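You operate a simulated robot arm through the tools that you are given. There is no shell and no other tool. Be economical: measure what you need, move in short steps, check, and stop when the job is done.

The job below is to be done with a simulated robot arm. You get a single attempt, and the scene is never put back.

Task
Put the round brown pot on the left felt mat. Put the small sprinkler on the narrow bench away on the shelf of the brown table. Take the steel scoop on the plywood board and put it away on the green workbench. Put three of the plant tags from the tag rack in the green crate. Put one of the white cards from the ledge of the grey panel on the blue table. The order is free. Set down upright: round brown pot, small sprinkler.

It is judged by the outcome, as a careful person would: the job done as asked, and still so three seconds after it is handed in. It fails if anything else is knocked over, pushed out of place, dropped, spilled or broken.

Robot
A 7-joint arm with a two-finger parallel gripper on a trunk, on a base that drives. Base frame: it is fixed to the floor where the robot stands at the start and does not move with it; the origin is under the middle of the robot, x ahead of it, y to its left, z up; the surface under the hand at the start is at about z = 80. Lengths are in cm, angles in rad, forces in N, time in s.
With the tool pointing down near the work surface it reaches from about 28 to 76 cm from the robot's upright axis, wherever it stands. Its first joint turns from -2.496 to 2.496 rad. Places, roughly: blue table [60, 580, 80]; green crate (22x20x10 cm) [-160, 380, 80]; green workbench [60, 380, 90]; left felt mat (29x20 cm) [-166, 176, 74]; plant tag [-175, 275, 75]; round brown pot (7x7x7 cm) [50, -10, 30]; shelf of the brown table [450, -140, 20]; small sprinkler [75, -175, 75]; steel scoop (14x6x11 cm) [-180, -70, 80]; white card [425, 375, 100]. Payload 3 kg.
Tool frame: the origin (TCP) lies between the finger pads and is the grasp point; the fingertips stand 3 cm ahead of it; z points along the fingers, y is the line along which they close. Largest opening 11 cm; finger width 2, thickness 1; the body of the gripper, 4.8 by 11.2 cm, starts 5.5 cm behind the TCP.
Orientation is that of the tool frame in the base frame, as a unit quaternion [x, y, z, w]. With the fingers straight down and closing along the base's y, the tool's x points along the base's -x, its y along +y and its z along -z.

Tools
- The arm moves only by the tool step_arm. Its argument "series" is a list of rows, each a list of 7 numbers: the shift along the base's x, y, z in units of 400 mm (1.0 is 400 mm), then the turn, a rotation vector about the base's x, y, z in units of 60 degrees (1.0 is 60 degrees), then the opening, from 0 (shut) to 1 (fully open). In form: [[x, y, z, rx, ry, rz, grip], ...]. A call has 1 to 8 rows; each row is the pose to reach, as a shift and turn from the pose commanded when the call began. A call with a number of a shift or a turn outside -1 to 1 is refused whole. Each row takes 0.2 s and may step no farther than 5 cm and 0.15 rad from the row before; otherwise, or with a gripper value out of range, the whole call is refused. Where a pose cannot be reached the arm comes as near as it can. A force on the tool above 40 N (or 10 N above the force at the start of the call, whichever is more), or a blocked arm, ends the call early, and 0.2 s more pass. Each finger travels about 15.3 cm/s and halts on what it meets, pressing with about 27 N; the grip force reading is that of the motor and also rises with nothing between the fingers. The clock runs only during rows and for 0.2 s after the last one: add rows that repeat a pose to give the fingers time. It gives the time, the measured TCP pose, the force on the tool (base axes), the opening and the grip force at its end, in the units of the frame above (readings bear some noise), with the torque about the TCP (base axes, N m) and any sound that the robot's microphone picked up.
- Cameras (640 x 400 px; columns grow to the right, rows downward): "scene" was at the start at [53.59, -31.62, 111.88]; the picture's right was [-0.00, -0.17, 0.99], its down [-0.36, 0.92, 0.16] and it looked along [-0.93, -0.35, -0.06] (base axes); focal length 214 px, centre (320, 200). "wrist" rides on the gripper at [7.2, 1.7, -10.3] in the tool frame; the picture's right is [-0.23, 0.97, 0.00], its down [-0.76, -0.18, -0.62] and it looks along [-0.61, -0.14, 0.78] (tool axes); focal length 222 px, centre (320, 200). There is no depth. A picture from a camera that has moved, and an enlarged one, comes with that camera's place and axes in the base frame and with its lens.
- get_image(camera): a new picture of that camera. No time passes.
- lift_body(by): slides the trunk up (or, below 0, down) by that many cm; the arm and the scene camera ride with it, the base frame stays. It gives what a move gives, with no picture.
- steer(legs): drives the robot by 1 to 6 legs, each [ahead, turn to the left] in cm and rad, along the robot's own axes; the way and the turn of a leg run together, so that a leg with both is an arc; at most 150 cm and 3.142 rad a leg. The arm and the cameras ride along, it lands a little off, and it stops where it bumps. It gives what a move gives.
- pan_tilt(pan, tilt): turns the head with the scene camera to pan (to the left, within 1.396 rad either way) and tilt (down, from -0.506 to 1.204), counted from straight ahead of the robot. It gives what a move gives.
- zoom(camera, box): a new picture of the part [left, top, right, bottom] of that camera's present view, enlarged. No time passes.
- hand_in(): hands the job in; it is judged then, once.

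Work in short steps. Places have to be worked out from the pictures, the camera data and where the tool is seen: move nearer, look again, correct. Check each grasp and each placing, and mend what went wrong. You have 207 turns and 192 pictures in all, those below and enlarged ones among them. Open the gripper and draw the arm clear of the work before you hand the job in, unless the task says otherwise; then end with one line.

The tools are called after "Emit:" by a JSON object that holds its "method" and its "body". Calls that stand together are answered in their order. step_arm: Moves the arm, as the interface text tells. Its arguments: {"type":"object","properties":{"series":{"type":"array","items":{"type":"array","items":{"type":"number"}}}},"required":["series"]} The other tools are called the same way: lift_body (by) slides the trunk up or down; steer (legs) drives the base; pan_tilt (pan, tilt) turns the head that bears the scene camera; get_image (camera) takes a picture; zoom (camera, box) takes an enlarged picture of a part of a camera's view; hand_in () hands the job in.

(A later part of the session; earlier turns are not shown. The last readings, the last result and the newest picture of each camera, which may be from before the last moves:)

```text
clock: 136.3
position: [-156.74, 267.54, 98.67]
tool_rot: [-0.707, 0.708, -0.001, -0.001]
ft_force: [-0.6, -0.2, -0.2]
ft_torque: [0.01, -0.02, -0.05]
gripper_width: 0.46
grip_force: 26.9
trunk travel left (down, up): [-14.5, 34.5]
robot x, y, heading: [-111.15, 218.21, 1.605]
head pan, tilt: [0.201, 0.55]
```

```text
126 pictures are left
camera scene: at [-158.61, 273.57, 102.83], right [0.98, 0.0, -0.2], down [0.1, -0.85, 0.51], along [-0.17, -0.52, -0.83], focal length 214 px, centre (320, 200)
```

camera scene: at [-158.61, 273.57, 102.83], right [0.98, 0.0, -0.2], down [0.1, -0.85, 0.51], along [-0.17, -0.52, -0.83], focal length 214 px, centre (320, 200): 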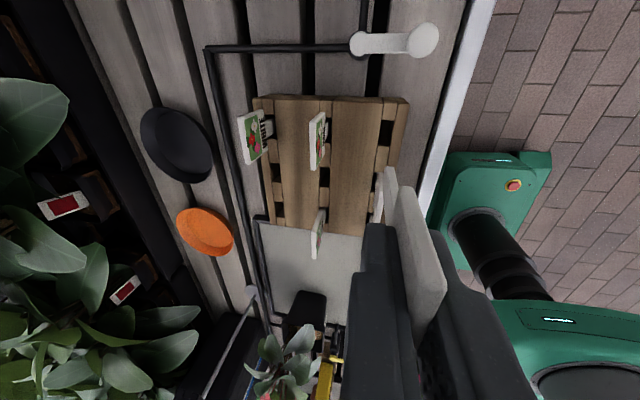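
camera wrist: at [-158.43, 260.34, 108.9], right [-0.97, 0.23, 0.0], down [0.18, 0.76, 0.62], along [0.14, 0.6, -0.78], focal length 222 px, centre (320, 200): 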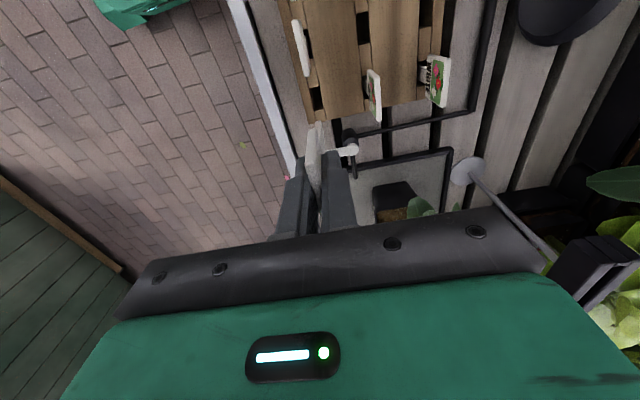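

Tag in hand. I pull back clear of the bench and drive forward 110 cm to the crate.

Emit:
{"method": "step_arm", "body": {"series": [[0.12, 0, 0, 0, 0, 0, 0], [0.24, 0, 0, 0, 0, 0, 0], [0.36, 0, 0, 0, 0, 0, 0], [0.48, 0, 0, 0, 0, 0, 0], [0.56, 0, 0, 0, 0, 0, 0]]}}

Emit:
{"method": "steer", "body": {"legs": [[110, 0]]}}

Emit:
{"method": "pan_tilt", "body": {"pan": 0.6, "tilt": 0.2}}

Emit:
{"method": "get_image", "body": {"camera": "scene"}}

Emit:
{"method": "get_image", "body": {"camera": "wrist"}}

```text
clock: 137.5
position: [-134.25, 267.51, 98.69]
tool_rot: [-0.706, 0.708, 0.0, -0.002]
ft_force: [-0.9, 0.9, -0.8]
ft_torque: [0.01, -0.04, 0.02]
gripper_width: 0.47
grip_force: 26.9
trunk travel left (down, up): [-14.5, 34.5]
robot x, y, heading: [-110.84, 217.95, 1.61]
head pan, tilt: [0.201, 0.55]
```

```text
clock: 143.2
position: [-138.23, 379.41, 98.72]
tool_rot: [-0.705, 0.71, 0.001, -0.001]
ft_force: [-1.0, 0.7, 0.1]
ft_torque: [0.0, -0.01, 0.0]
gripper_width: 0.44
grip_force: 27.0
trunk travel left (down, up): [-14.5, 34.5]
robot x, y, heading: [-114.62, 330.24, 1.608]
head pan, tilt: [0.201, 0.55]
```

```text
clock: 144.1
position: [-138.23, 379.31, 98.74]
tool_rot: [-0.705, 0.709, 0.001, -0.001]
ft_force: [0.8, 0.0, 0.3]
ft_torque: [0.01, -0.01, 0.01]
gripper_width: 0.45
grip_force: 26.6
trunk travel left (down, up): [-14.5, 34.5]
robot x, y, heading: [-115.14, 330.29, 1.609]
head pan, tilt: [0.6, 0.201]
```

```text
125 pictures are left
camera scene: at [-143.53, 388.66, 104.02], right [0.82, 0.0, -0.57], down [0.11, -0.98, 0.17], along [-0.56, -0.2, -0.81], focal length 214 px, centre (320, 200)
```

scene: 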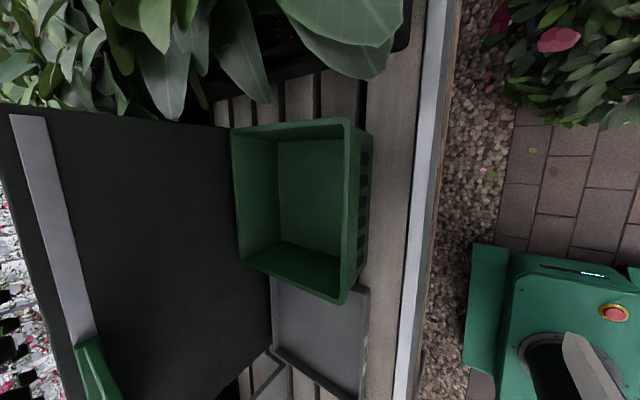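

```text
124 pictures are left
camera wrist: at [-139.94, 372.19, 108.95], right [-0.97, 0.23, 0.0], down [0.18, 0.76, 0.62], along [0.14, 0.6, -0.78], focal length 222 px, centre (320, 200)
```

wrist: 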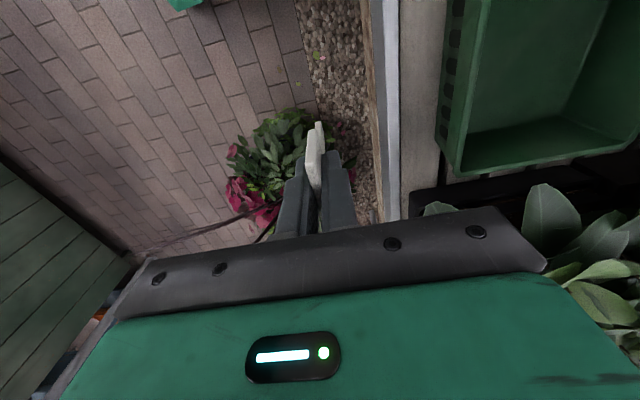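

The crate spans x -153..-173, y 372..392 with its rim at z≈85. I drive 12 cm further for better reach, then move the tag over the crate.

Emit:
{"method": "steer", "body": {"legs": [[12, 0]]}}

Emit:
{"method": "step_arm", "body": {"series": [[-0.12, -0.02, 0, 0, 0, 0, 0], [-0.24, -0.04, 0, 0, 0, 0, 0], [-0.36, -0.06, 0, 0, 0, 0, 0], [-0.48, -0.08, 0, 0, 0, 0, 0], [-0.6, -0.1, 0, 0, 0, 0, 0]]}}

Emit:
{"method": "get_image", "body": {"camera": "wrist"}}

```text
clock: 145.3
position: [-138.61, 391.38, 98.69]
tool_rot: [-0.705, 0.709, 0.001, -0.002]
ft_force: [0.1, -0.4, -0.6]
ft_torque: [0.05, 0.02, 0.01]
gripper_width: 0.47
grip_force: 27.2
trunk travel left (down, up): [-14.5, 34.5]
robot x, y, heading: [-115.28, 342.57, 1.607]
head pan, tilt: [0.6, 0.201]
```

```text
clock: 146.5
position: [-162.58, 387.59, 98.81]
tool_rot: [-0.705, 0.709, 0.0, -0.003]
ft_force: [0.8, -0.3, 0.8]
ft_torque: [-0.03, 0.08, -0.03]
gripper_width: 0.44
grip_force: 26.4
trunk travel left (down, up): [-14.5, 34.5]
robot x, y, heading: [-115.62, 342.2, 1.605]
head pan, tilt: [0.6, 0.201]
```

```text
123 pictures are left
camera wrist: at [-164.38, 380.33, 109.07], right [-0.97, 0.23, 0.0], down [0.18, 0.76, 0.62], along [0.14, 0.6, -0.78], focal length 222 px, centre (320, 200)
```

wrist: 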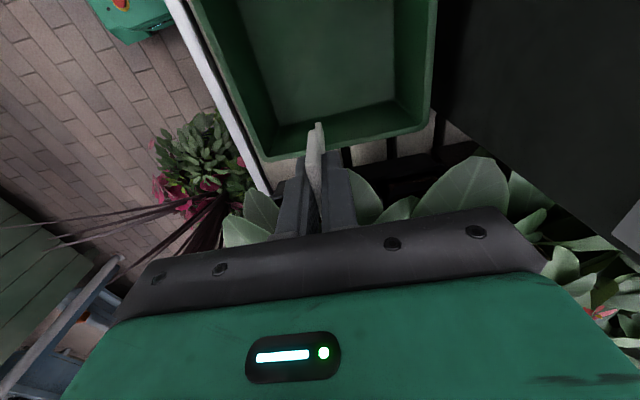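

I centre over the crate and lower the tag into it.

Emit:
{"method": "step_arm", "body": {"series": [[-0.02, -0.07, 0, 0, 0, 0, 0], [-0.03, -0.12, 0, 0, 0, 0, 0], [-0.03, -0.12, -0.1, 0, 0, 0, 0], [-0.03, -0.12, -0.2, 0, 0, 0, 0], [-0.03, -0.12, -0.27, 0, 0, 0, 0], [-0.03, -0.12, -0.31, 0, 0, 0, 0]]}}

Emit:
{"method": "get_image", "body": {"camera": "wrist"}}

Emit:
{"method": "get_image", "body": {"camera": "scene"}}

```text
clock: 147.9
position: [-163.87, 382.58, 86.43]
tool_rot: [-0.706, 0.708, 0.001, -0.002]
ft_force: [0.6, -0.1, -0.4]
ft_torque: [-0.01, 0.0, 0.0]
gripper_width: 0.47
grip_force: 27.3
trunk travel left (down, up): [-14.5, 34.5]
robot x, y, heading: [-115.56, 342.72, 1.602]
head pan, tilt: [0.6, 0.201]
```

```text
122 pictures are left
camera wrist: at [-165.58, 375.35, 96.62], right [-0.97, 0.23, 0.0], down [0.18, 0.76, 0.62], along [0.14, 0.61, -0.78], focal length 222 px, centre (320, 200)
```

wrist: 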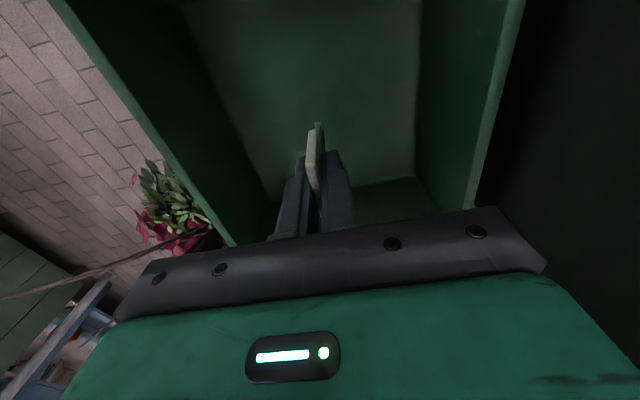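

```text
121 pictures are left
camera scene: at [-169.19, 391.83, 91.69], right [0.82, 0.0, -0.57], down [0.11, -0.98, 0.17], along [-0.56, -0.2, -0.81], focal length 214 px, centre (320, 200)
```

scene: 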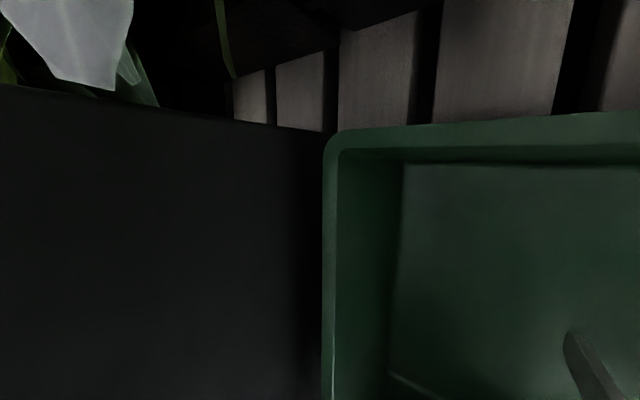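

I lower further until the tag touches the crate floor.

Emit:
{"method": "step_arm", "body": {"series": [[0, 0, -0.02, 0, 0, 0, 0], [0, 0, -0.035, 0, 0, 0, 0], [0, 0, -0.05, 0, 0, 0, 0]]}}

Emit:
{"method": "get_image", "body": {"camera": "scene"}}

```text
clock: 148.7
position: [-163.69, 382.62, 84.44]
tool_rot: [-0.705, 0.709, 0.0, -0.002]
ft_force: [-0.4, -0.1, -0.7]
ft_torque: [-0.01, 0.02, 0.0]
gripper_width: 0.48
grip_force: 27.7
trunk travel left (down, up): [-14.5, 34.5]
robot x, y, heading: [-115.3, 342.49, 1.608]
head pan, tilt: [0.6, 0.201]
```

```text
120 pictures are left
camera scene: at [-169.16, 391.88, 89.7], right [0.82, 0.0, -0.57], down [0.11, -0.98, 0.17], along [-0.56, -0.2, -0.81], focal length 214 px, centre (320, 200)
```

scene: 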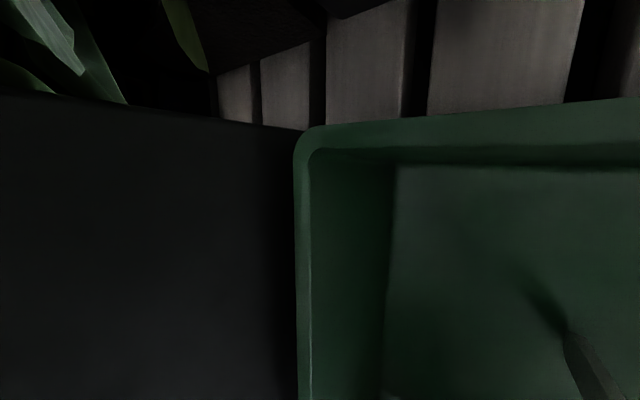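

The tag tip nearly meets its shadow. I go down a bit more.

Emit:
{"method": "step_arm", "body": {"series": [[0, 0, -0.015, 0, 0, 0, 0], [0, 0, -0.03, 0, 0, 0, 0], [0, 0, -0.04, 0, 0, 0, 0]]}}

Emit:
{"method": "get_image", "body": {"camera": "scene"}}

```text
clock: 149.5
position: [-163.79, 382.71, 82.89]
tool_rot: [-0.706, 0.708, 0.003, -0.001]
ft_force: [-1.3, 0.3, 26.0]
ft_torque: [0.06, 0.04, -0.05]
gripper_width: 0.46
grip_force: 27.0
trunk travel left (down, up): [-14.5, 34.5]
robot x, y, heading: [-115.53, 342.39, 1.608]
head pan, tilt: [0.6, 0.201]
```

```text
119 pictures are left
camera scene: at [-169.13, 391.85, 88.28], right [0.82, 0.0, -0.57], down [0.11, -0.98, 0.16], along [-0.56, -0.2, -0.81], focal length 214 px, centre (320, 200)
```

scene: 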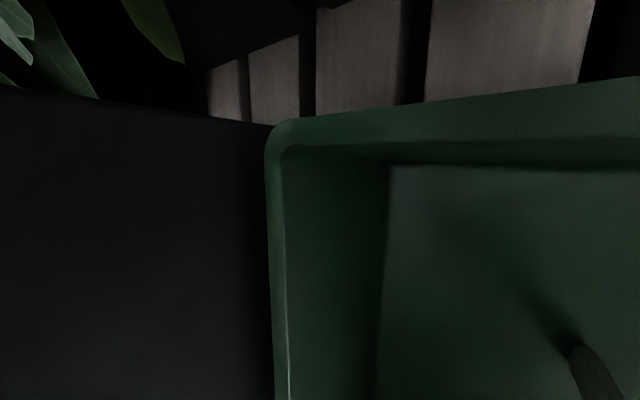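

Contact with the floor (26 N). I ease off slightly, release, and rise.

Emit:
{"method": "step_arm", "body": {"series": [[0, 0, 0.005, 0, 0, 0, 0.05], [0, 0, 0.005, 0, 0, 0, 0.2], [0, 0, 0.005, 0, 0, 0, 0.35], [0, 0, 0.005, 0, 0, 0, 0.35], [0, 0, 0.1, 0, 0, 0, 0.35], [0, 0, 0.2, 0, 0, 0, 0.35], [0, 0, 0.3, 0, 0, 0, 0.35], [0, 0, 0.4, 0, 0, 0, 0.35]]}}

Emit:
{"method": "get_image", "body": {"camera": "wrist"}}

Emit:
{"method": "get_image", "body": {"camera": "scene"}}

```text
clock: 151.3
position: [-163.82, 382.67, 98.96]
tool_rot: [-0.705, 0.709, 0.002, -0.001]
ft_force: [-0.3, -0.4, 0.1]
ft_torque: [-0.01, 0.0, -0.04]
gripper_width: 3.85
grip_force: 0.1
trunk travel left (down, up): [-14.5, 34.5]
robot x, y, heading: [-115.52, 342.66, 1.605]
head pan, tilt: [0.6, 0.201]
```

```text
118 pictures are left
camera wrist: at [-165.57, 375.47, 109.12], right [-0.97, 0.23, 0.0], down [0.18, 0.76, 0.62], along [0.14, 0.61, -0.78], focal length 222 px, centre (320, 200)
```

wrist: 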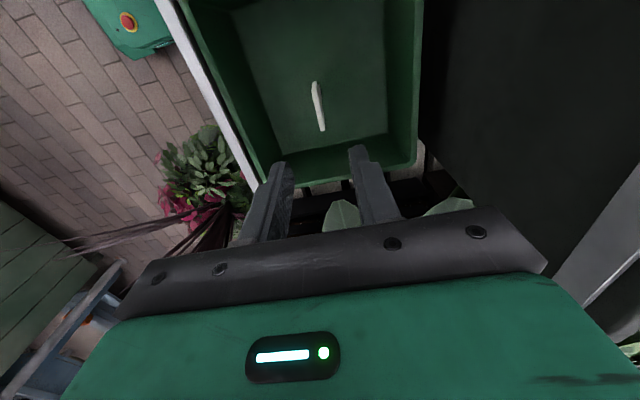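

```text
117 pictures are left
camera scene: at [-169.18, 391.95, 104.2], right [0.82, 0.0, -0.57], down [0.11, -0.98, 0.16], along [-0.56, -0.2, -0.81], focal length 214 px, centre (320, 200)
```

scene: 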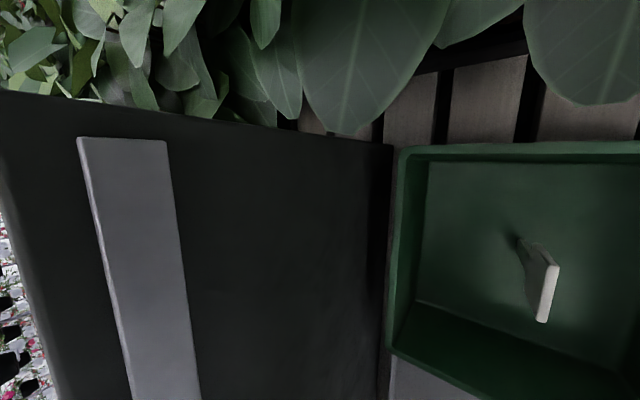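

The tag is in the crate. I retract and go back for the second tag.

Emit:
{"method": "step_arm", "body": {"series": [[0.12, 0.04, 0, 0, 0, 0, 0.3], [0.24, 0.08, 0, 0, 0, 0, 0.3], [0.36, 0.12, 0, 0, 0, 0, 0.3], [0.48, 0.16, 0, 0, 0, 0, 0.3], [0.6, 0.2, 0, 0, 0, 0, 0.3], [0.65, 0.21, 0, 0, 0, 0, 0.3]]}}

Emit:
{"method": "steer", "body": {"legs": [[-128, 0]]}}

Emit:
{"method": "pan_tilt", "body": {"pan": 0.2, "tilt": 0.55}}

Emit:
{"method": "get_image", "body": {"camera": "scene"}}

Emit:
{"method": "get_image", "body": {"camera": "wrist"}}

```text
refused: row 1 steps farther than a row can; nothing moved
```

```text
clock: 153.2
position: [-163.04, 369.32, 99.06]
tool_rot: [-0.702, 0.712, 0.008, 0.001]
ft_force: [0.0, 8.8, -4.4]
ft_torque: [-0.24, 0.18, 0.28]
gripper_width: 3.83
grip_force: 0.1
trunk travel left (down, up): [-14.5, 34.5]
robot x, y, heading: [-115.13, 328.02, 1.602]
head pan, tilt: [0.6, 0.201]
stopped in leg 1: the force on the tool passed its limit at 88 N (the readings are from after the stop); the commanded pose is now the measured one
```

```text
clock: 154.1
position: [-163.15, 369.13, 99.1]
tool_rot: [-0.702, 0.712, 0.007, 0.0]
ft_force: [-0.5, 14.4, 0.0]
ft_torque: [-0.5, 0.03, 0.43]
gripper_width: 3.84
grip_force: 0.2
trunk travel left (down, up): [-14.5, 34.5]
robot x, y, heading: [-114.95, 328.14, 1.606]
head pan, tilt: [0.201, 0.55]
```

```text
116 pictures are left
camera scene: at [-164.93, 375.21, 103.35], right [0.98, -0.01, -0.21], down [0.1, -0.86, 0.5], along [-0.18, -0.51, -0.84], focal length 214 px, centre (320, 200)
```

scene: 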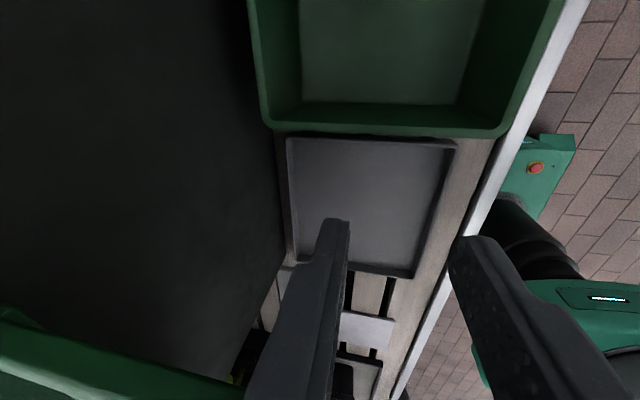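

```text
115 pictures are left
camera wrist: at [-164.85, 361.88, 109.2], right [-0.97, 0.24, 0.01], down [0.19, 0.75, 0.63], along [0.14, 0.61, -0.78], focal length 222 px, centre (320, 200)
```

wrist: 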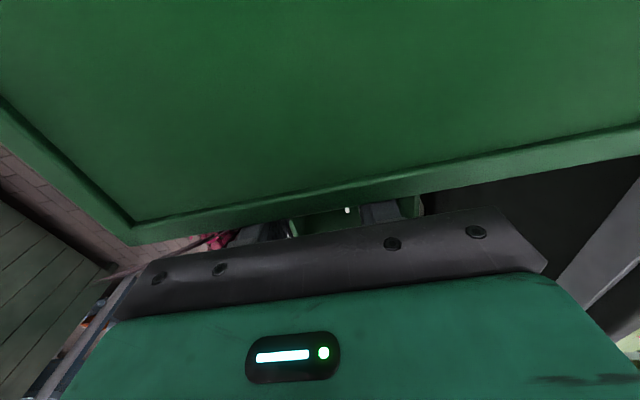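

My batched drive went ahead although the arm move was refused, and the hand touched a green object at about y≈360. I move the tool back +y to relieve contact and look.

Emit:
{"method": "step_arm", "body": {"series": [[0, 0.04, 0, 0, 0, 0, 0.35], [0, 0.1, 0, 0, 0, 0, 0.35], [0, 0.15, 0, 0, 0, 0, 0.35]]}}

Emit:
{"method": "get_image", "body": {"camera": "wrist"}}

Emit:
{"method": "get_image", "body": {"camera": "scene"}}

```text
clock: 154.9
position: [-163.11, 374.95, 99.11]
tool_rot: [-0.703, 0.711, 0.007, 0.002]
ft_force: [-0.3, -0.1, 1.2]
ft_torque: [-0.01, 0.02, 0.03]
gripper_width: 3.86
grip_force: 0.1
trunk travel left (down, up): [-14.5, 34.5]
robot x, y, heading: [-114.58, 327.99, 1.6]
head pan, tilt: [0.201, 0.55]
```

```text
114 pictures are left
camera wrist: at [-164.87, 367.67, 109.28], right [-0.97, 0.24, 0.01], down [0.19, 0.75, 0.63], along [0.14, 0.62, -0.78], focal length 222 px, centre (320, 200)
```

wrist: 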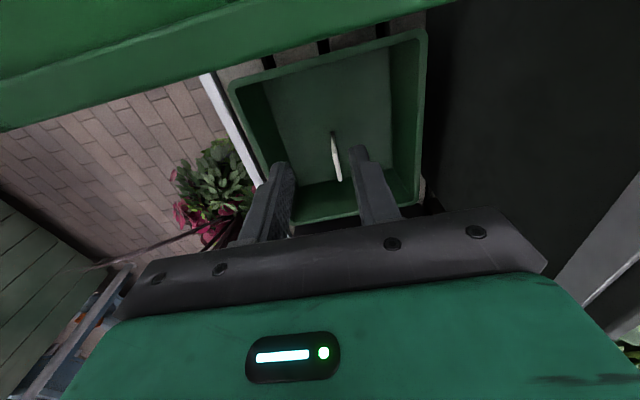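

```text
113 pictures are left
camera scene: at [-164.95, 381.0, 103.43], right [0.98, -0.01, -0.21], down [0.1, -0.86, 0.5], along [-0.18, -0.51, -0.84], focal length 214 px, centre (320, 200)
```

scene: 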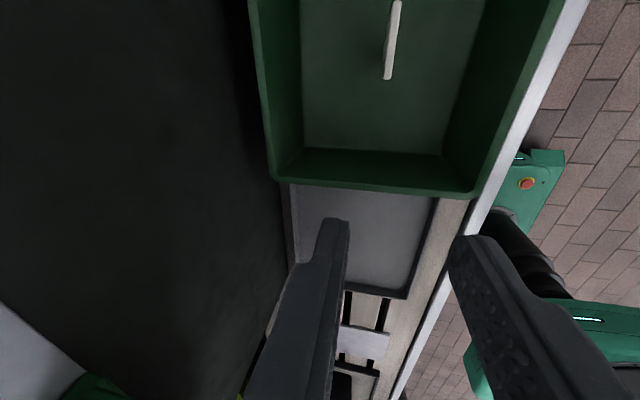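

A green band lies just beside and below the wrist camera. I raise the hand 10 cm and look at what it is.

Emit:
{"method": "step_arm", "body": {"series": [[0, 0.05, 0.08, 0, 0, 0, 0.35], [0, 0.1, 0.18, 0, 0, 0, 0.35], [0, 0.12, 0.28, 0, 0, 0, 0.35]]}}

Emit:
{"method": "get_image", "body": {"camera": "wrist"}}

Emit:
{"method": "pan_tilt", "body": {"pan": 0.3, "tilt": 1.0}}

Emit:
{"method": "get_image", "body": {"camera": "scene"}}

```text
clock: 155.7
position: [-160.35, 375.44, 104.44]
tool_rot: [-0.703, 0.711, 0.006, 0.002]
ft_force: [0.1, 0.7, -1.4]
ft_torque: [-0.06, 0.05, -0.04]
gripper_width: 3.84
grip_force: 0.2
out of reach, approached as far as the arm can: row 1, 2, 3
trunk travel left (down, up): [-14.5, 34.5]
robot x, y, heading: [-114.84, 328.04, 1.608]
head pan, tilt: [0.201, 0.55]
```

```text
112 pictures are left
camera wrist: at [-162.23, 368.12, 114.52], right [-0.97, 0.24, 0.01], down [0.19, 0.75, 0.63], along [0.14, 0.61, -0.78], focal length 222 px, centre (320, 200)
```

wrist: 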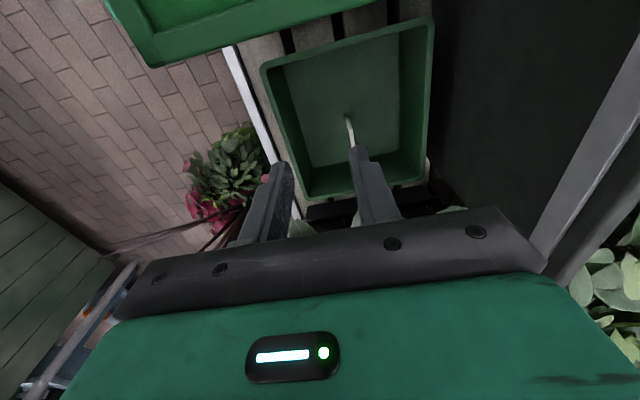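

```text
clock: 156.6
position: [-160.57, 375.35, 104.49]
tool_rot: [-0.703, 0.712, 0.008, 0.001]
ft_force: [0.4, 0.0, 0.9]
ft_torque: [0.0, 0.03, -0.02]
gripper_width: 3.84
grip_force: 0.1
trunk travel left (down, up): [-14.5, 34.5]
robot x, y, heading: [-114.6, 327.96, 1.605]
head pan, tilt: [0.3, 1.0]
```

```text
111 pictures are left
camera scene: at [-162.61, 377.65, 110.88], right [0.95, -0.01, -0.3], down [0.25, -0.55, 0.79], along [-0.17, -0.83, -0.53], focal length 214 px, centre (320, 200)
```

scene: 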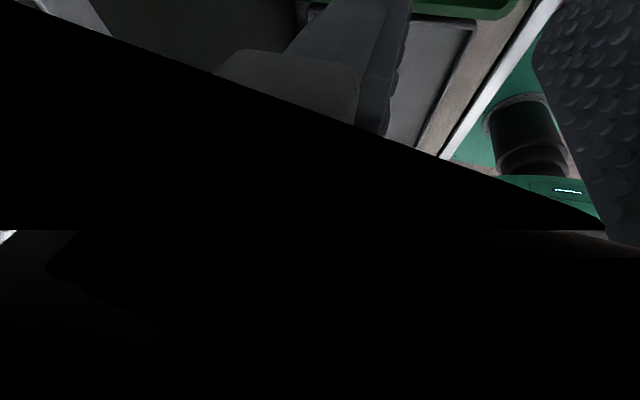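

There is a shallow green tray beside the hand. I drive forward a little to get away from it, then retract the arm from over the bench.

Emit:
{"method": "steer", "body": {"legs": [[12, 0]]}}

Emit:
{"method": "pan_tilt", "body": {"pan": 0.3, "tilt": 0.4}}

Emit:
{"method": "get_image", "body": {"camera": "wrist"}}

Emit:
{"method": "get_image", "body": {"camera": "scene"}}

```text
clock: 157.8
position: [-160.92, 387.25, 104.62]
tool_rot: [-0.703, 0.711, 0.007, 0.002]
ft_force: [-0.3, 0.4, 0.4]
ft_torque: [0.03, 0.03, 0.03]
gripper_width: 3.87
grip_force: 0.2
trunk travel left (down, up): [-14.5, 34.5]
robot x, y, heading: [-115.58, 340.05, 1.605]
head pan, tilt: [0.3, 1.0]
```

```text
clock: 158.8
position: [-160.94, 387.35, 104.61]
tool_rot: [-0.704, 0.711, 0.007, 0.001]
ft_force: [-0.3, -0.1, 0.3]
ft_torque: [-0.03, 0.01, -0.02]
gripper_width: 3.85
grip_force: 0.0
trunk travel left (down, up): [-14.5, 34.5]
robot x, y, heading: [-115.26, 340.12, 1.607]
head pan, tilt: [0.3, 0.4]
```

```text
110 pictures are left
camera wrist: at [-162.67, 379.99, 114.7], right [-0.97, 0.24, 0.01], down [0.19, 0.75, 0.63], along [0.14, 0.62, -0.78], focal length 222 px, centre (320, 200)
```

wrist: 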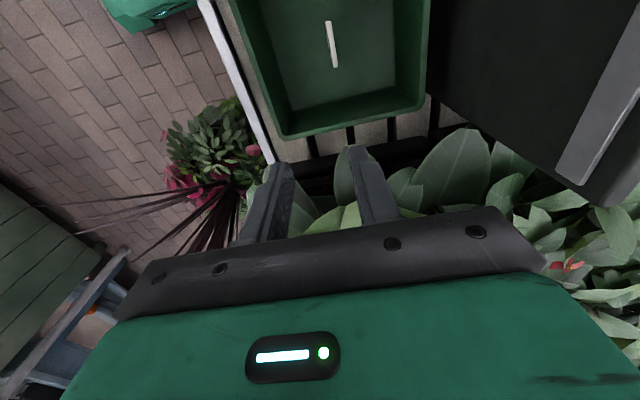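

```text
109 pictures are left
camera scene: at [-163.7, 394.69, 108.83], right [0.95, -0.01, -0.3], down [0.11, -0.93, 0.36], along [-0.28, -0.38, -0.88], focal length 214 px, centre (320, 200)
```

scene: 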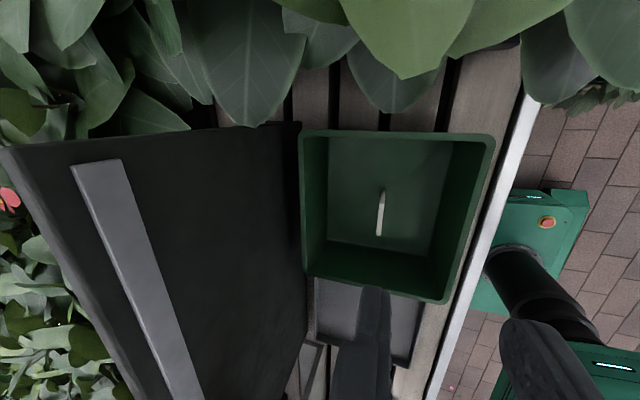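

The crate and tag are undisturbed. I retract to the aisle, then view the area around the green tray.

Emit:
{"method": "step_arm", "body": {"series": [[0.11, 0.01, -0.02, 0, 0, 0, 0.35], [0.22, 0.02, -0.04, 0, 0, 0, 0.35], [0.33, 0.03, -0.06, 0, 0, 0, 0.35], [0.44, 0.04, -0.08, 0, 0, 0, 0.35], [0.55, 0.05, -0.1, 0, 0, 0, 0.35]]}}

Emit:
{"method": "pan_tilt", "body": {"pan": 0.9, "tilt": 0.6}}

Emit:
{"method": "get_image", "body": {"camera": "scene"}}

```text
clock: 160.0
position: [-139.01, 389.18, 100.47]
tool_rot: [-0.703, 0.711, 0.007, 0.002]
ft_force: [-0.2, 0.7, -0.6]
ft_torque: [0.02, -0.09, 0.01]
gripper_width: 3.85
grip_force: 0.1
trunk travel left (down, up): [-14.5, 34.5]
robot x, y, heading: [-115.07, 339.87, 1.604]
head pan, tilt: [0.3, 0.4]
```

```text
clock: 161.0
position: [-139.04, 389.27, 100.59]
tool_rot: [-0.703, 0.711, 0.007, 0.001]
ft_force: [0.5, 0.8, -0.3]
ft_torque: [-0.01, 0.0, 0.0]
gripper_width: 3.83
grip_force: 0.0
trunk travel left (down, up): [-14.5, 34.5]
robot x, y, heading: [-115.39, 340.03, 1.597]
head pan, tilt: [0.901, 0.6]
```

```text
108 pictures are left
camera scene: at [-145.97, 394.8, 108.16], right [0.62, 0.0, -0.79], down [0.44, -0.83, 0.34], along [-0.66, -0.55, -0.52], focal length 214 px, centre (320, 200)
```

scene: 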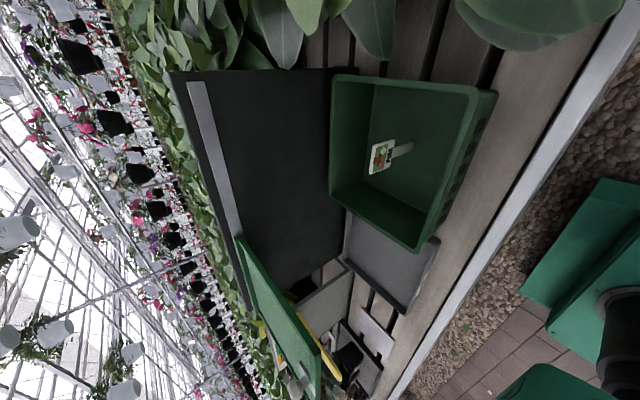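

It's the green back of the "GROW READY" sign panel on its stand. I enlarge to check its state.

Emit:
{"method": "zoom", "body": {"camera": "scene", "box": [200, 220, 420, 400]}}

```text
2.22 times, centred on (310, 310) of scene
camera zoom: at [-145.97, 394.8, 108.16], right [0.62, 0.0, -0.79], down [0.44, -0.83, 0.34], along [-0.66, -0.55, -0.52], focal length 477 px, centre (342, -44)
```

zoom: 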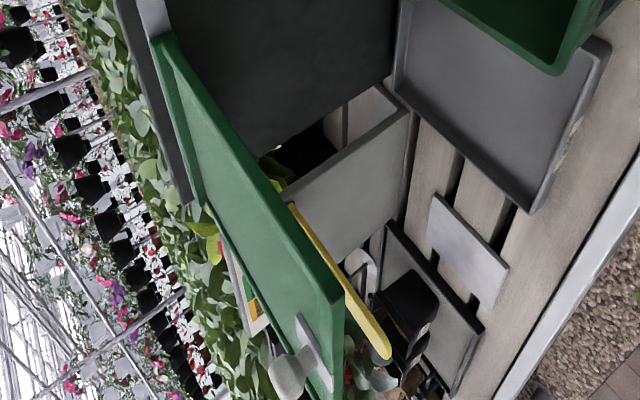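

That is an open hinged door on a cabinet; its hinge corner is unchanged. To compare with my earlier picture I return to nearly the same viewpoint.

Emit:
{"method": "steer", "body": {"legs": [[-9.5, 0]]}}

Emit:
{"method": "pan_tilt", "body": {"pan": 0.6, "tilt": 0.2}}

Emit:
{"method": "get_image", "body": {"camera": "scene"}}

```text
clock: 162.1
position: [-138.77, 379.66, 100.55]
tool_rot: [-0.703, 0.711, 0.008, 0.001]
ft_force: [-0.1, -0.6, -0.6]
ft_torque: [-0.05, 0.0, -0.01]
gripper_width: 3.88
grip_force: 0.1
trunk travel left (down, up): [-14.5, 34.5]
robot x, y, heading: [-115.03, 330.34, 1.606]
head pan, tilt: [0.901, 0.6]
```

```text
clock: 163.0
position: [-138.63, 379.68, 100.53]
tool_rot: [-0.704, 0.711, 0.007, 0.002]
ft_force: [-0.9, 0.3, -0.5]
ft_torque: [-0.01, 0.01, -0.01]
gripper_width: 3.84
grip_force: 0.1
trunk travel left (down, up): [-14.5, 34.5]
robot x, y, heading: [-115.01, 330.7, 1.605]
head pan, tilt: [0.6, 0.201]
```

```text
106 pictures are left
camera scene: at [-143.95, 388.93, 106.03], right [0.82, 0.0, -0.57], down [0.1, -0.98, 0.15], along [-0.56, -0.18, -0.81], focal length 214 px, centre (320, 200)
```

scene: 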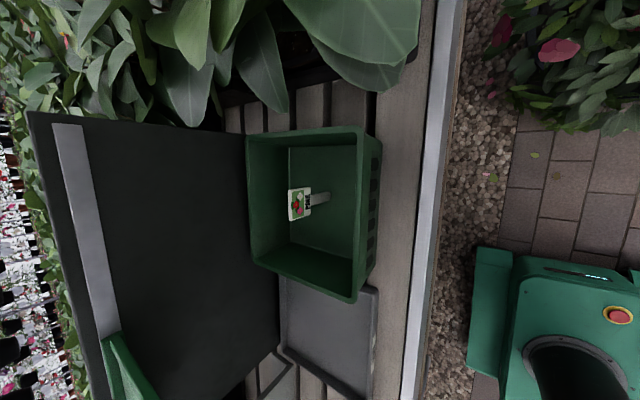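

The door looks essentially where it was. I reverse 117 cm to the tag rack.

Emit:
{"method": "steer", "body": {"legs": [[-117, 0]]}}

Emit:
{"method": "pan_tilt", "body": {"pan": 0.2, "tilt": 0.55}}

Emit:
{"method": "get_image", "body": {"camera": "scene"}}

```text
clock: 169.0
position: [-134.5, 261.77, 100.57]
tool_rot: [-0.705, 0.709, 0.007, 0.002]
ft_force: [0.5, 0.1, -0.9]
ft_torque: [0.0, -0.01, -0.02]
gripper_width: 3.83
grip_force: 0.0
trunk travel left (down, up): [-14.5, 34.5]
robot x, y, heading: [-110.64, 212.85, 1.61]
head pan, tilt: [0.6, 0.201]
```

```text
clock: 169.9
position: [-134.47, 261.87, 100.58]
tool_rot: [-0.705, 0.71, 0.008, 0.001]
ft_force: [-1.1, 0.1, 0.3]
ft_torque: [-0.03, 0.01, 0.01]
gripper_width: 3.84
grip_force: 0.1
trunk travel left (down, up): [-14.5, 34.5]
robot x, y, heading: [-110.61, 212.71, 1.609]
head pan, tilt: [0.201, 0.55]
```

```text
105 pictures are left
camera scene: at [-136.36, 267.81, 104.89], right [0.98, 0.0, -0.21], down [0.1, -0.86, 0.5], along [-0.18, -0.51, -0.84], focal length 214 px, centre (320, 200)
```

scene: 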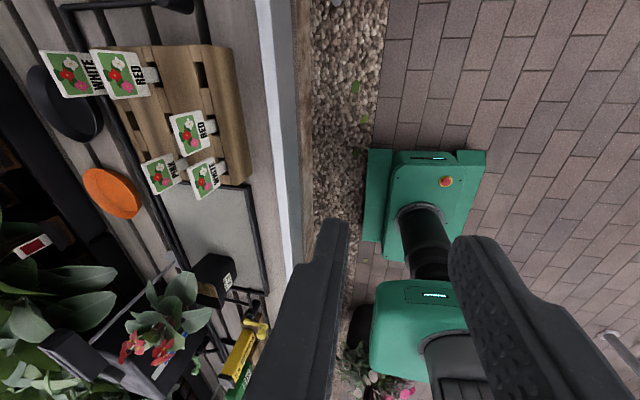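

The RED front tag should be at (-156.4, 262.1). I move above it.

Emit:
{"method": "step_arm", "body": {"series": [[-0.12, 0, 0, 0, 0, 0, 0.3], [-0.24, 0, 0, 0, 0, 0, 0.3], [-0.36, 0, 0, 0, 0, 0, 0.3], [-0.48, 0, 0, 0, 0, 0, 0.3], [-0.55, 0.006, 0, 0, 0, 0, 0.3], [-0.55, 0.006, -0.12, 0, 0, 0, 0.3], [-0.55, 0.006, -0.22, 0, 0, 0, 0.3], [-0.55, 0.006, -0.26, 0, 0, 0, 0.3]]}}

Emit:
{"method": "get_image", "body": {"camera": "wrist"}}

Emit:
{"method": "get_image", "body": {"camera": "scene"}}

```text
clock: 171.7
position: [-156.45, 261.99, 90.3]
tool_rot: [-0.704, 0.71, 0.007, 0.001]
ft_force: [0.8, -0.7, -0.6]
ft_torque: [0.03, 0.03, 0.01]
gripper_width: 3.3
grip_force: 0.0
trunk travel left (down, up): [-14.5, 34.5]
robot x, y, heading: [-110.9, 212.82, 1.608]
head pan, tilt: [0.201, 0.55]
```

```text
104 pictures are left
camera wrist: at [-158.21, 254.66, 100.36], right [-0.97, 0.23, 0.01], down [0.19, 0.75, 0.63], along [0.14, 0.61, -0.78], focal length 222 px, centre (320, 200)
```

wrist: 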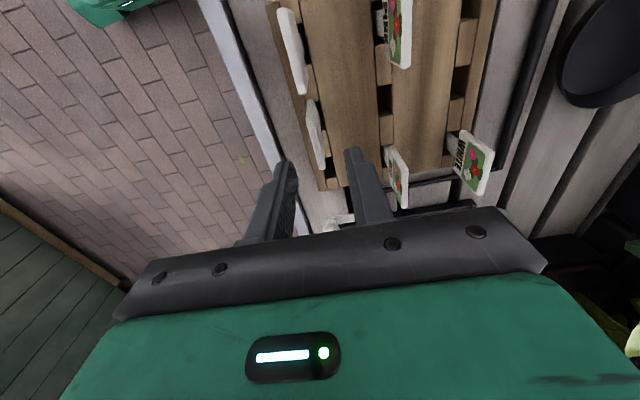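

```text
103 pictures are left
camera scene: at [-158.34, 267.97, 94.49], right [0.98, -0.01, -0.21], down [0.1, -0.86, 0.5], along [-0.18, -0.51, -0.84], focal length 214 px, centre (320, 200)
```

scene: 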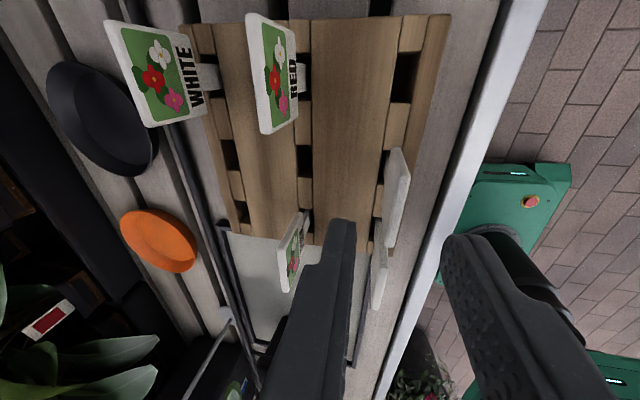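

Same alignment as before. I descend, close, and lift.

Emit:
{"method": "step_arm", "body": {"series": [[0, 0, -0.06, 0, 0, 0, 0.3], [0, 0, -0.11, 0, 0, 0, 0.3], [0, 0, -0.147, 0, 0, 0, 0.3], [0, 0, -0.147, 0, 0, 0, 0.15], [0, 0, -0.147, 0, 0, 0, 0], [0, 0, -0.147, 0, 0, 0, 0], [0, 0, -0.147, 0, 0, 0, 0]]}}

Emit:
{"method": "step_arm", "body": {"series": [[0, 0, 0.08, 0, 0, 0, 0], [0, 0, 0.16, 0, 0, 0, 0], [0, 0, 0.26, 0, 0, 0, 0], [0, 0, 0.36, 0, 0, 0, 0], [0.1, 0, 0.36, 0, 0, 0, 0], [0.22, 0, 0.36, 0, 0, 0, 0], [0.34, 0, 0.36, 0, 0, 0, 0], [0.46, 0, 0.36, 0, 0, 0, 0]]}}

Emit:
{"method": "get_image", "body": {"camera": "scene"}}

```text
clock: 173.3
position: [-156.46, 261.92, 84.22]
tool_rot: [-0.705, 0.709, 0.008, 0.002]
ft_force: [0.0, 0.9, 0.3]
ft_torque: [0.03, -0.01, 0.03]
gripper_width: 0.48
grip_force: 27.2
trunk travel left (down, up): [-14.5, 34.5]
robot x, y, heading: [-111.01, 212.85, 1.612]
head pan, tilt: [0.201, 0.55]
```

```text
clock: 175.1
position: [-138.01, 262.19, 98.83]
tool_rot: [-0.705, 0.709, 0.009, 0.002]
ft_force: [-0.3, -1.1, -0.4]
ft_torque: [-0.01, -0.09, 0.02]
gripper_width: 0.48
grip_force: 27.6
trunk travel left (down, up): [-14.5, 34.5]
robot x, y, heading: [-110.97, 212.61, 1.612]
head pan, tilt: [0.201, 0.55]
```

```text
102 pictures are left
camera scene: at [-139.98, 268.16, 103.05], right [0.98, 0.0, -0.21], down [0.1, -0.86, 0.5], along [-0.18, -0.51, -0.84], focal length 214 px, centre (320, 200)
```

scene: 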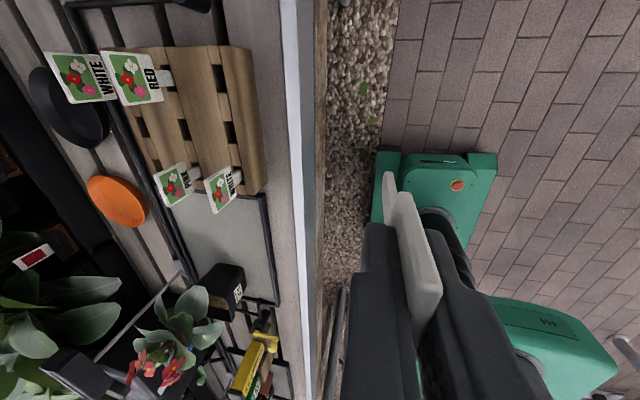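

Second tag in hand. I drive forward 132 cm to the crate.

Emit:
{"method": "steer", "body": {"legs": [[132, 0]]}}

Emit:
{"method": "pan_tilt", "body": {"pan": 0.3, "tilt": 0.4}}

Emit:
{"method": "get_image", "body": {"camera": "wrist"}}

```text
clock: 181.7
position: [-144.97, 394.6, 98.79]
tool_rot: [0.71, -0.705, -0.007, -0.001]
ft_force: [0.4, 0.1, -0.3]
ft_torque: [-0.02, 0.0, 0.0]
gripper_width: 0.46
grip_force: 27.2
trunk travel left (down, up): [-14.5, 34.5]
robot x, y, heading: [-117.02, 345.21, 1.624]
head pan, tilt: [0.201, 0.55]
```

```text
clock: 182.4
position: [-144.97, 394.53, 98.98]
tool_rot: [0.709, -0.705, -0.007, -0.001]
ft_force: [-0.6, 0.5, -0.1]
ft_torque: [-0.02, 0.0, 0.03]
gripper_width: 0.45
grip_force: 26.8
trunk travel left (down, up): [-14.5, 34.5]
robot x, y, heading: [-117.23, 345.55, 1.626]
head pan, tilt: [0.3, 0.4]
```

```text
101 pictures are left
camera wrist: at [-146.55, 387.19, 108.94], right [-0.98, 0.22, 0.01], down [0.18, 0.76, 0.63], along [0.13, 0.62, -0.78], focal length 222 px, centre (320, 200)
```

wrist: 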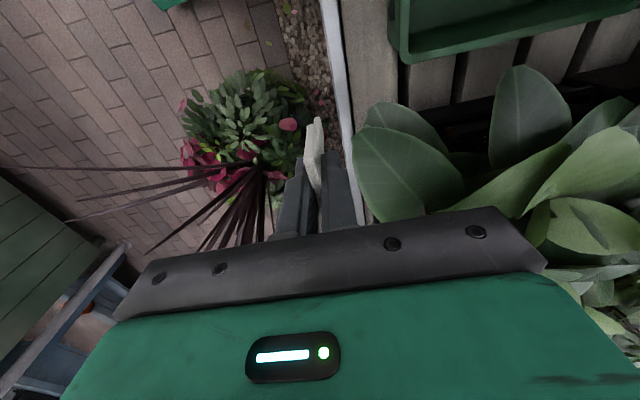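

I shift y to 387.3 first (leaves lie beyond), then over the crate.

Emit:
{"method": "step_arm", "body": {"series": [[0, -0.1, 0, 0, 0, 0, 0], [0, -0.18, 0, 0, 0, 0, 0], [-0.12, -0.18, 0, 0, 0, 0, 0], [-0.24, -0.18, 0, 0, 0, 0, 0], [-0.36, -0.18, 0, 0, 0, 0, 0], [-0.47, -0.18, 0, 0, 0, 0, 0]]}}

Emit:
{"method": "get_image", "body": {"camera": "wrist"}}

Emit:
{"method": "get_image", "body": {"camera": "scene"}}

```text
clock: 183.8
position: [-163.67, 387.33, 98.86]
tool_rot: [0.709, -0.705, -0.007, -0.001]
ft_force: [0.2, -0.6, -0.2]
ft_torque: [0.0, 0.03, -0.03]
gripper_width: 0.47
grip_force: 27.2
trunk travel left (down, up): [-14.5, 34.5]
robot x, y, heading: [-116.83, 345.42, 1.624]
head pan, tilt: [0.3, 0.4]
```

```text
100 pictures are left
camera wrist: at [-165.32, 379.98, 108.93], right [-0.98, 0.22, 0.01], down [0.18, 0.76, 0.63], along [0.13, 0.62, -0.78], focal length 222 px, centre (320, 200)
```

wrist: 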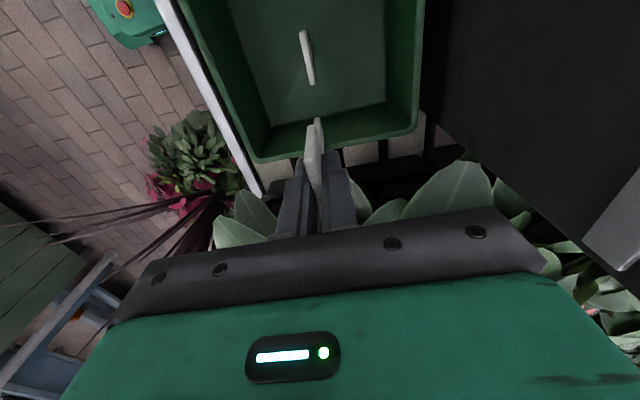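

```text
99 pictures are left
camera scene: at [-166.62, 394.66, 103.02], right [0.95, 0.01, -0.3], down [0.12, -0.92, 0.36], along [-0.28, -0.38, -0.88], focal length 214 px, centre (320, 200)
```

scene: 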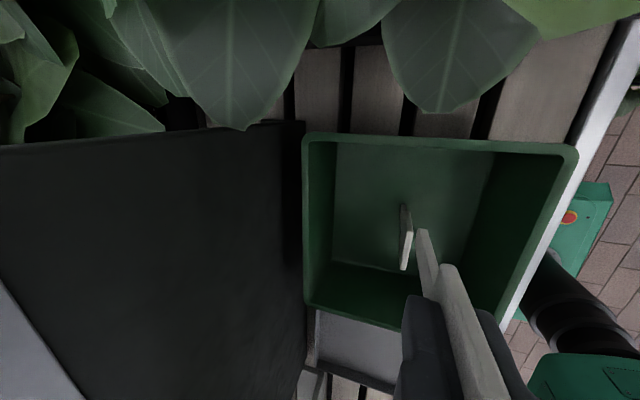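

To stay clear of both the first tag and the wall, I use (-160, 385.5) and lower to contact.

Emit:
{"method": "step_arm", "body": {"series": [[0.06, -0.04, 0, 0, 0, 0, 0], [0.092, -0.045, -0.06, 0, 0, 0, 0], [0.092, -0.045, -0.17, 0, 0, 0, 0], [0.092, -0.045, -0.27, 0, 0, 0, 0], [0.092, -0.045, -0.34, 0, 0, 0, 0], [0.092, -0.045, -0.37, 0, 0, 0, 0], [0.092, -0.045, -0.39, 0, 0, 0, 0]]}}

```text
clock: 185.4
position: [-160.11, 385.57, 83.54]
tool_rot: [0.71, -0.704, -0.011, -0.002]
ft_force: [1.4, 2.4, 25.9]
ft_torque: [0.16, -0.17, -0.01]
gripper_width: 0.5
grip_force: 26.9
trunk travel left (down, up): [-14.5, 34.5]
robot x, y, heading: [-116.74, 345.5, 1.625]
head pan, tilt: [0.3, 0.4]
```

Contact with the floor; I ease off, release and rise.

Emit:
{"method": "step_arm", "body": {"series": [[0, 0, 0.008, 0, 0, 0, 0.05], [0, 0, 0.008, 0, 0, 0, 0.17], [0, 0, 0.008, 0, 0, 0, 0.27], [0, 0, 0.008, 0, 0, 0, 0.27], [0, 0, 0.1, 0, 0, 0, 0.27], [0, 0, 0.2, 0, 0, 0, 0.27], [0, 0, 0.3, 0, 0, 0, 0.27], [0, 0, 0.38, 0, 0, 0, 0.27]]}}

Emit:
{"method": "get_image", "body": {"camera": "scene"}}

```text
clock: 187.2
position: [-160.0, 385.5, 98.46]
tool_rot: [0.709, -0.705, -0.007, -0.002]
ft_force: [-0.7, -0.2, -0.7]
ft_torque: [0.0, -0.05, -0.01]
gripper_width: 2.99
grip_force: 0.0
trunk travel left (down, up): [-14.5, 34.5]
robot x, y, heading: [-116.63, 345.47, 1.621]
head pan, tilt: [0.3, 0.4]
```

```text
98 pictures are left
camera scene: at [-162.96, 392.91, 102.77], right [0.95, 0.01, -0.3], down [0.12, -0.92, 0.36], along [-0.28, -0.38, -0.88], focal length 214 px, centre (320, 200)
```

scene: 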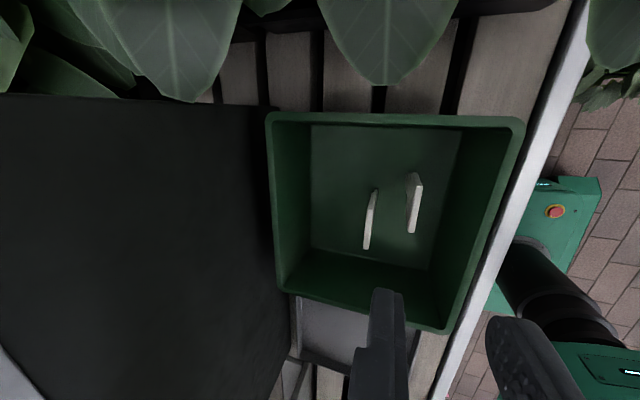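

Two tags stand in the crate. I retract the arm to the aisle.

Emit:
{"method": "step_arm", "body": {"series": [[0.12, 0.02, 0.01, 0, 0, 0, 0.3], [0.24, 0.04, 0.02, 0, 0, 0, 0.3], [0.36, 0.06, 0.03, 0, 0, 0, 0.3], [0.48, 0.08, 0.04, 0, 0, 0, 0.3], [0.58, 0.1, 0.05, 0, 0, 0, 0.3]]}}

```text
clock: 188.4
position: [-137.01, 389.66, 100.52]
tool_rot: [0.711, -0.703, -0.007, -0.001]
ft_force: [-1.0, -0.5, -0.1]
ft_torque: [-0.02, -0.06, 0.02]
gripper_width: 3.32
grip_force: 0.1
trunk travel left (down, up): [-14.5, 34.5]
robot x, y, heading: [-116.41, 345.52, 1.623]
head pan, tilt: [0.3, 0.4]
```

Arm clear. I reverse 136 cm for the WHITE tag.

Emit:
{"method": "steer", "body": {"legs": [[-136, 0]]}}

Emit:
{"method": "pan_tilt", "body": {"pan": 0.2, "tilt": 0.55}}

Emit:
{"method": "get_image", "body": {"camera": "scene"}}

```text
clock: 195.2
position: [-129.44, 253.27, 100.62]
tool_rot: [0.713, -0.701, -0.008, -0.002]
ft_force: [-0.5, 0.0, -0.8]
ft_torque: [-0.02, 0.01, 0.03]
gripper_width: 3.29
grip_force: 0.0
trunk travel left (down, up): [-14.5, 34.5]
robot x, y, heading: [-108.99, 209.38, 1.636]
head pan, tilt: [0.3, 0.4]
```

```text
clock: 195.9
position: [-129.45, 253.33, 100.67]
tool_rot: [0.713, -0.701, -0.007, -0.001]
ft_force: [-0.3, -0.2, 0.3]
ft_torque: [-0.01, -0.03, -0.01]
gripper_width: 3.28
grip_force: 0.1
trunk travel left (down, up): [-14.5, 34.5]
robot x, y, heading: [-108.99, 209.53, 1.631]
head pan, tilt: [0.201, 0.55]
```

```text
97 pictures are left
camera scene: at [-131.41, 259.26, 104.83], right [0.98, 0.02, -0.21], down [0.12, -0.86, 0.5], along [-0.17, -0.51, -0.84], focal length 214 px, centre (320, 200)
```

scene: 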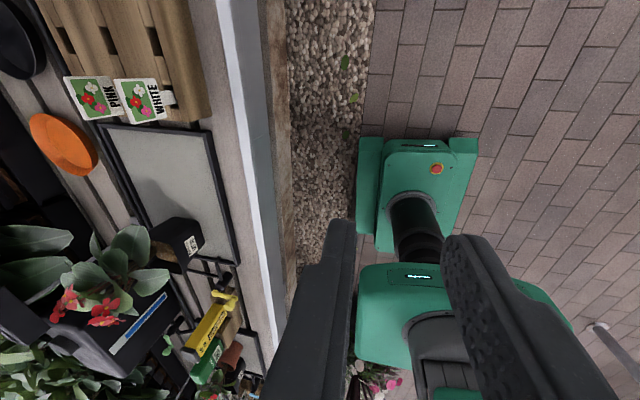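

I move above the WHITE tag at (-156.4, 256.6).

Emit:
{"method": "step_arm", "body": {"series": [[-0.115, 0.015, -0.01, 0, 0, -0.01, 0.3], [-0.23, 0.03, -0.02, 0, 0, -0.01, 0.3], [-0.345, 0.045, -0.03, 0, 0, -0.01, 0.3], [-0.46, 0.06, -0.04, 0, 0, -0.01, 0.3], [-0.575, 0.075, -0.05, 0, 0, -0.01, 0.3], [-0.674, 0.082, -0.06, 0, 0, -0.01, 0.3], [-0.674, 0.082, -0.17, 0, 0, -0.01, 0.3], [-0.674, 0.082, -0.26, 0, 0, -0.01, 0.3]]}}

Emit:
{"method": "get_image", "body": {"camera": "wrist"}}

Emit:
{"method": "get_image", "body": {"camera": "scene"}}

```text
clock: 197.7
position: [-156.49, 256.62, 90.26]
tool_rot: [0.709, -0.705, -0.007, -0.002]
ft_force: [-0.1, 0.2, -0.5]
ft_torque: [0.0, 0.02, 0.02]
gripper_width: 3.3
grip_force: 0.1
trunk travel left (down, up): [-14.5, 34.5]
robot x, y, heading: [-109.01, 209.75, 1.637]
head pan, tilt: [0.201, 0.55]
```

```text
96 pictures are left
camera wrist: at [-157.99, 249.31, 100.28], right [-0.98, 0.22, 0.01], down [0.18, 0.76, 0.63], along [0.13, 0.62, -0.78], focal length 222 px, centre (320, 200)
```

wrist: 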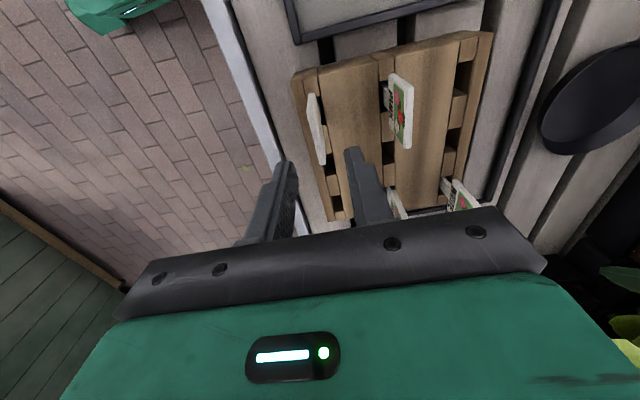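

```text
95 pictures are left
camera scene: at [-158.3, 262.62, 94.41], right [0.98, 0.01, -0.21], down [0.11, -0.86, 0.5], along [-0.17, -0.51, -0.84], focal length 214 px, centre (320, 200)
```

scene: 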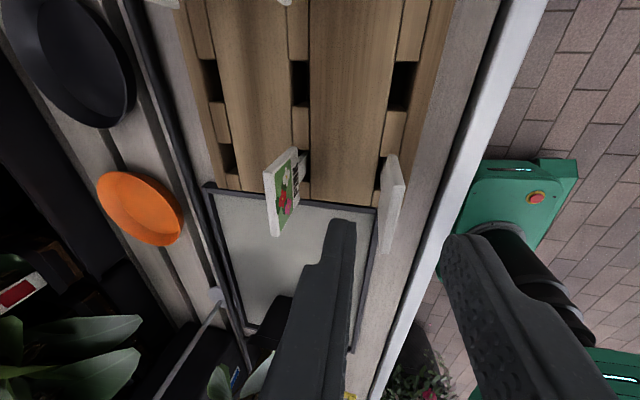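

Aligned as before. I descend, close and lift out.

Emit:
{"method": "step_arm", "body": {"series": [[0, 0, -0.06, 0, 0, 0, 0.3], [0, 0, -0.11, 0, 0, 0, 0.3], [0, 0, -0.148, 0, 0, 0, 0.3], [0, 0, -0.148, 0, 0, 0, 0.15], [0, 0, -0.148, 0, 0, 0, 0], [0, 0, -0.148, 0, 0, 0, 0], [0, 0, -0.148, 0, 0, 0, 0]]}}

Emit:
{"method": "step_arm", "body": {"series": [[0, 0, 0.08, 0, 0, 0, 0], [0, 0, 0.16, 0, 0, 0, 0], [0, 0, 0.26, 0, 0, 0, 0], [0, 0, 0.36, 0, 0, 0, 0], [0.1, 0.01, 0.36, 0, 0, 0, 0], [0.22, 0.02, 0.36, 0, 0, 0, 0], [0.34, 0.03, 0.36, 0, 0, 0, 0], [0.46, 0.04, 0.36, 0, 0, 0, 0]]}}

Emit:
{"method": "get_image", "body": {"camera": "scene"}}

```text
clock: 199.3
position: [-156.4, 256.67, 84.26]
tool_rot: [0.71, -0.705, -0.007, -0.001]
ft_force: [0.5, -0.5, -0.1]
ft_torque: [-0.03, 0.0, -0.01]
gripper_width: 0.46
grip_force: 27.3
trunk travel left (down, up): [-14.5, 34.5]
robot x, y, heading: [-109.09, 209.44, 1.632]
head pan, tilt: [0.201, 0.55]
```

```text
clock: 201.1
position: [-138.07, 258.25, 98.77]
tool_rot: [0.709, -0.705, -0.008, -0.002]
ft_force: [-1.2, 0.3, -0.5]
ft_torque: [0.02, -0.05, 0.02]
gripper_width: 0.43
grip_force: 27.6
trunk travel left (down, up): [-14.5, 34.5]
robot x, y, heading: [-108.93, 209.72, 1.632]
head pan, tilt: [0.201, 0.55]
```

```text
94 pictures are left
camera scene: at [-139.93, 264.22, 102.88], right [0.98, 0.01, -0.21], down [0.11, -0.86, 0.5], along [-0.17, -0.51, -0.84], focal length 214 px, centre (320, 200)
```

scene: 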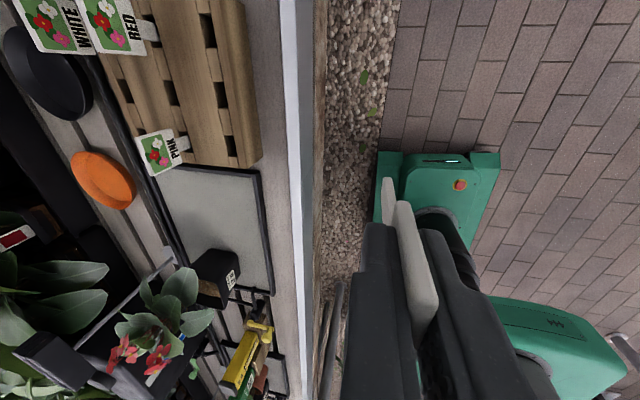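

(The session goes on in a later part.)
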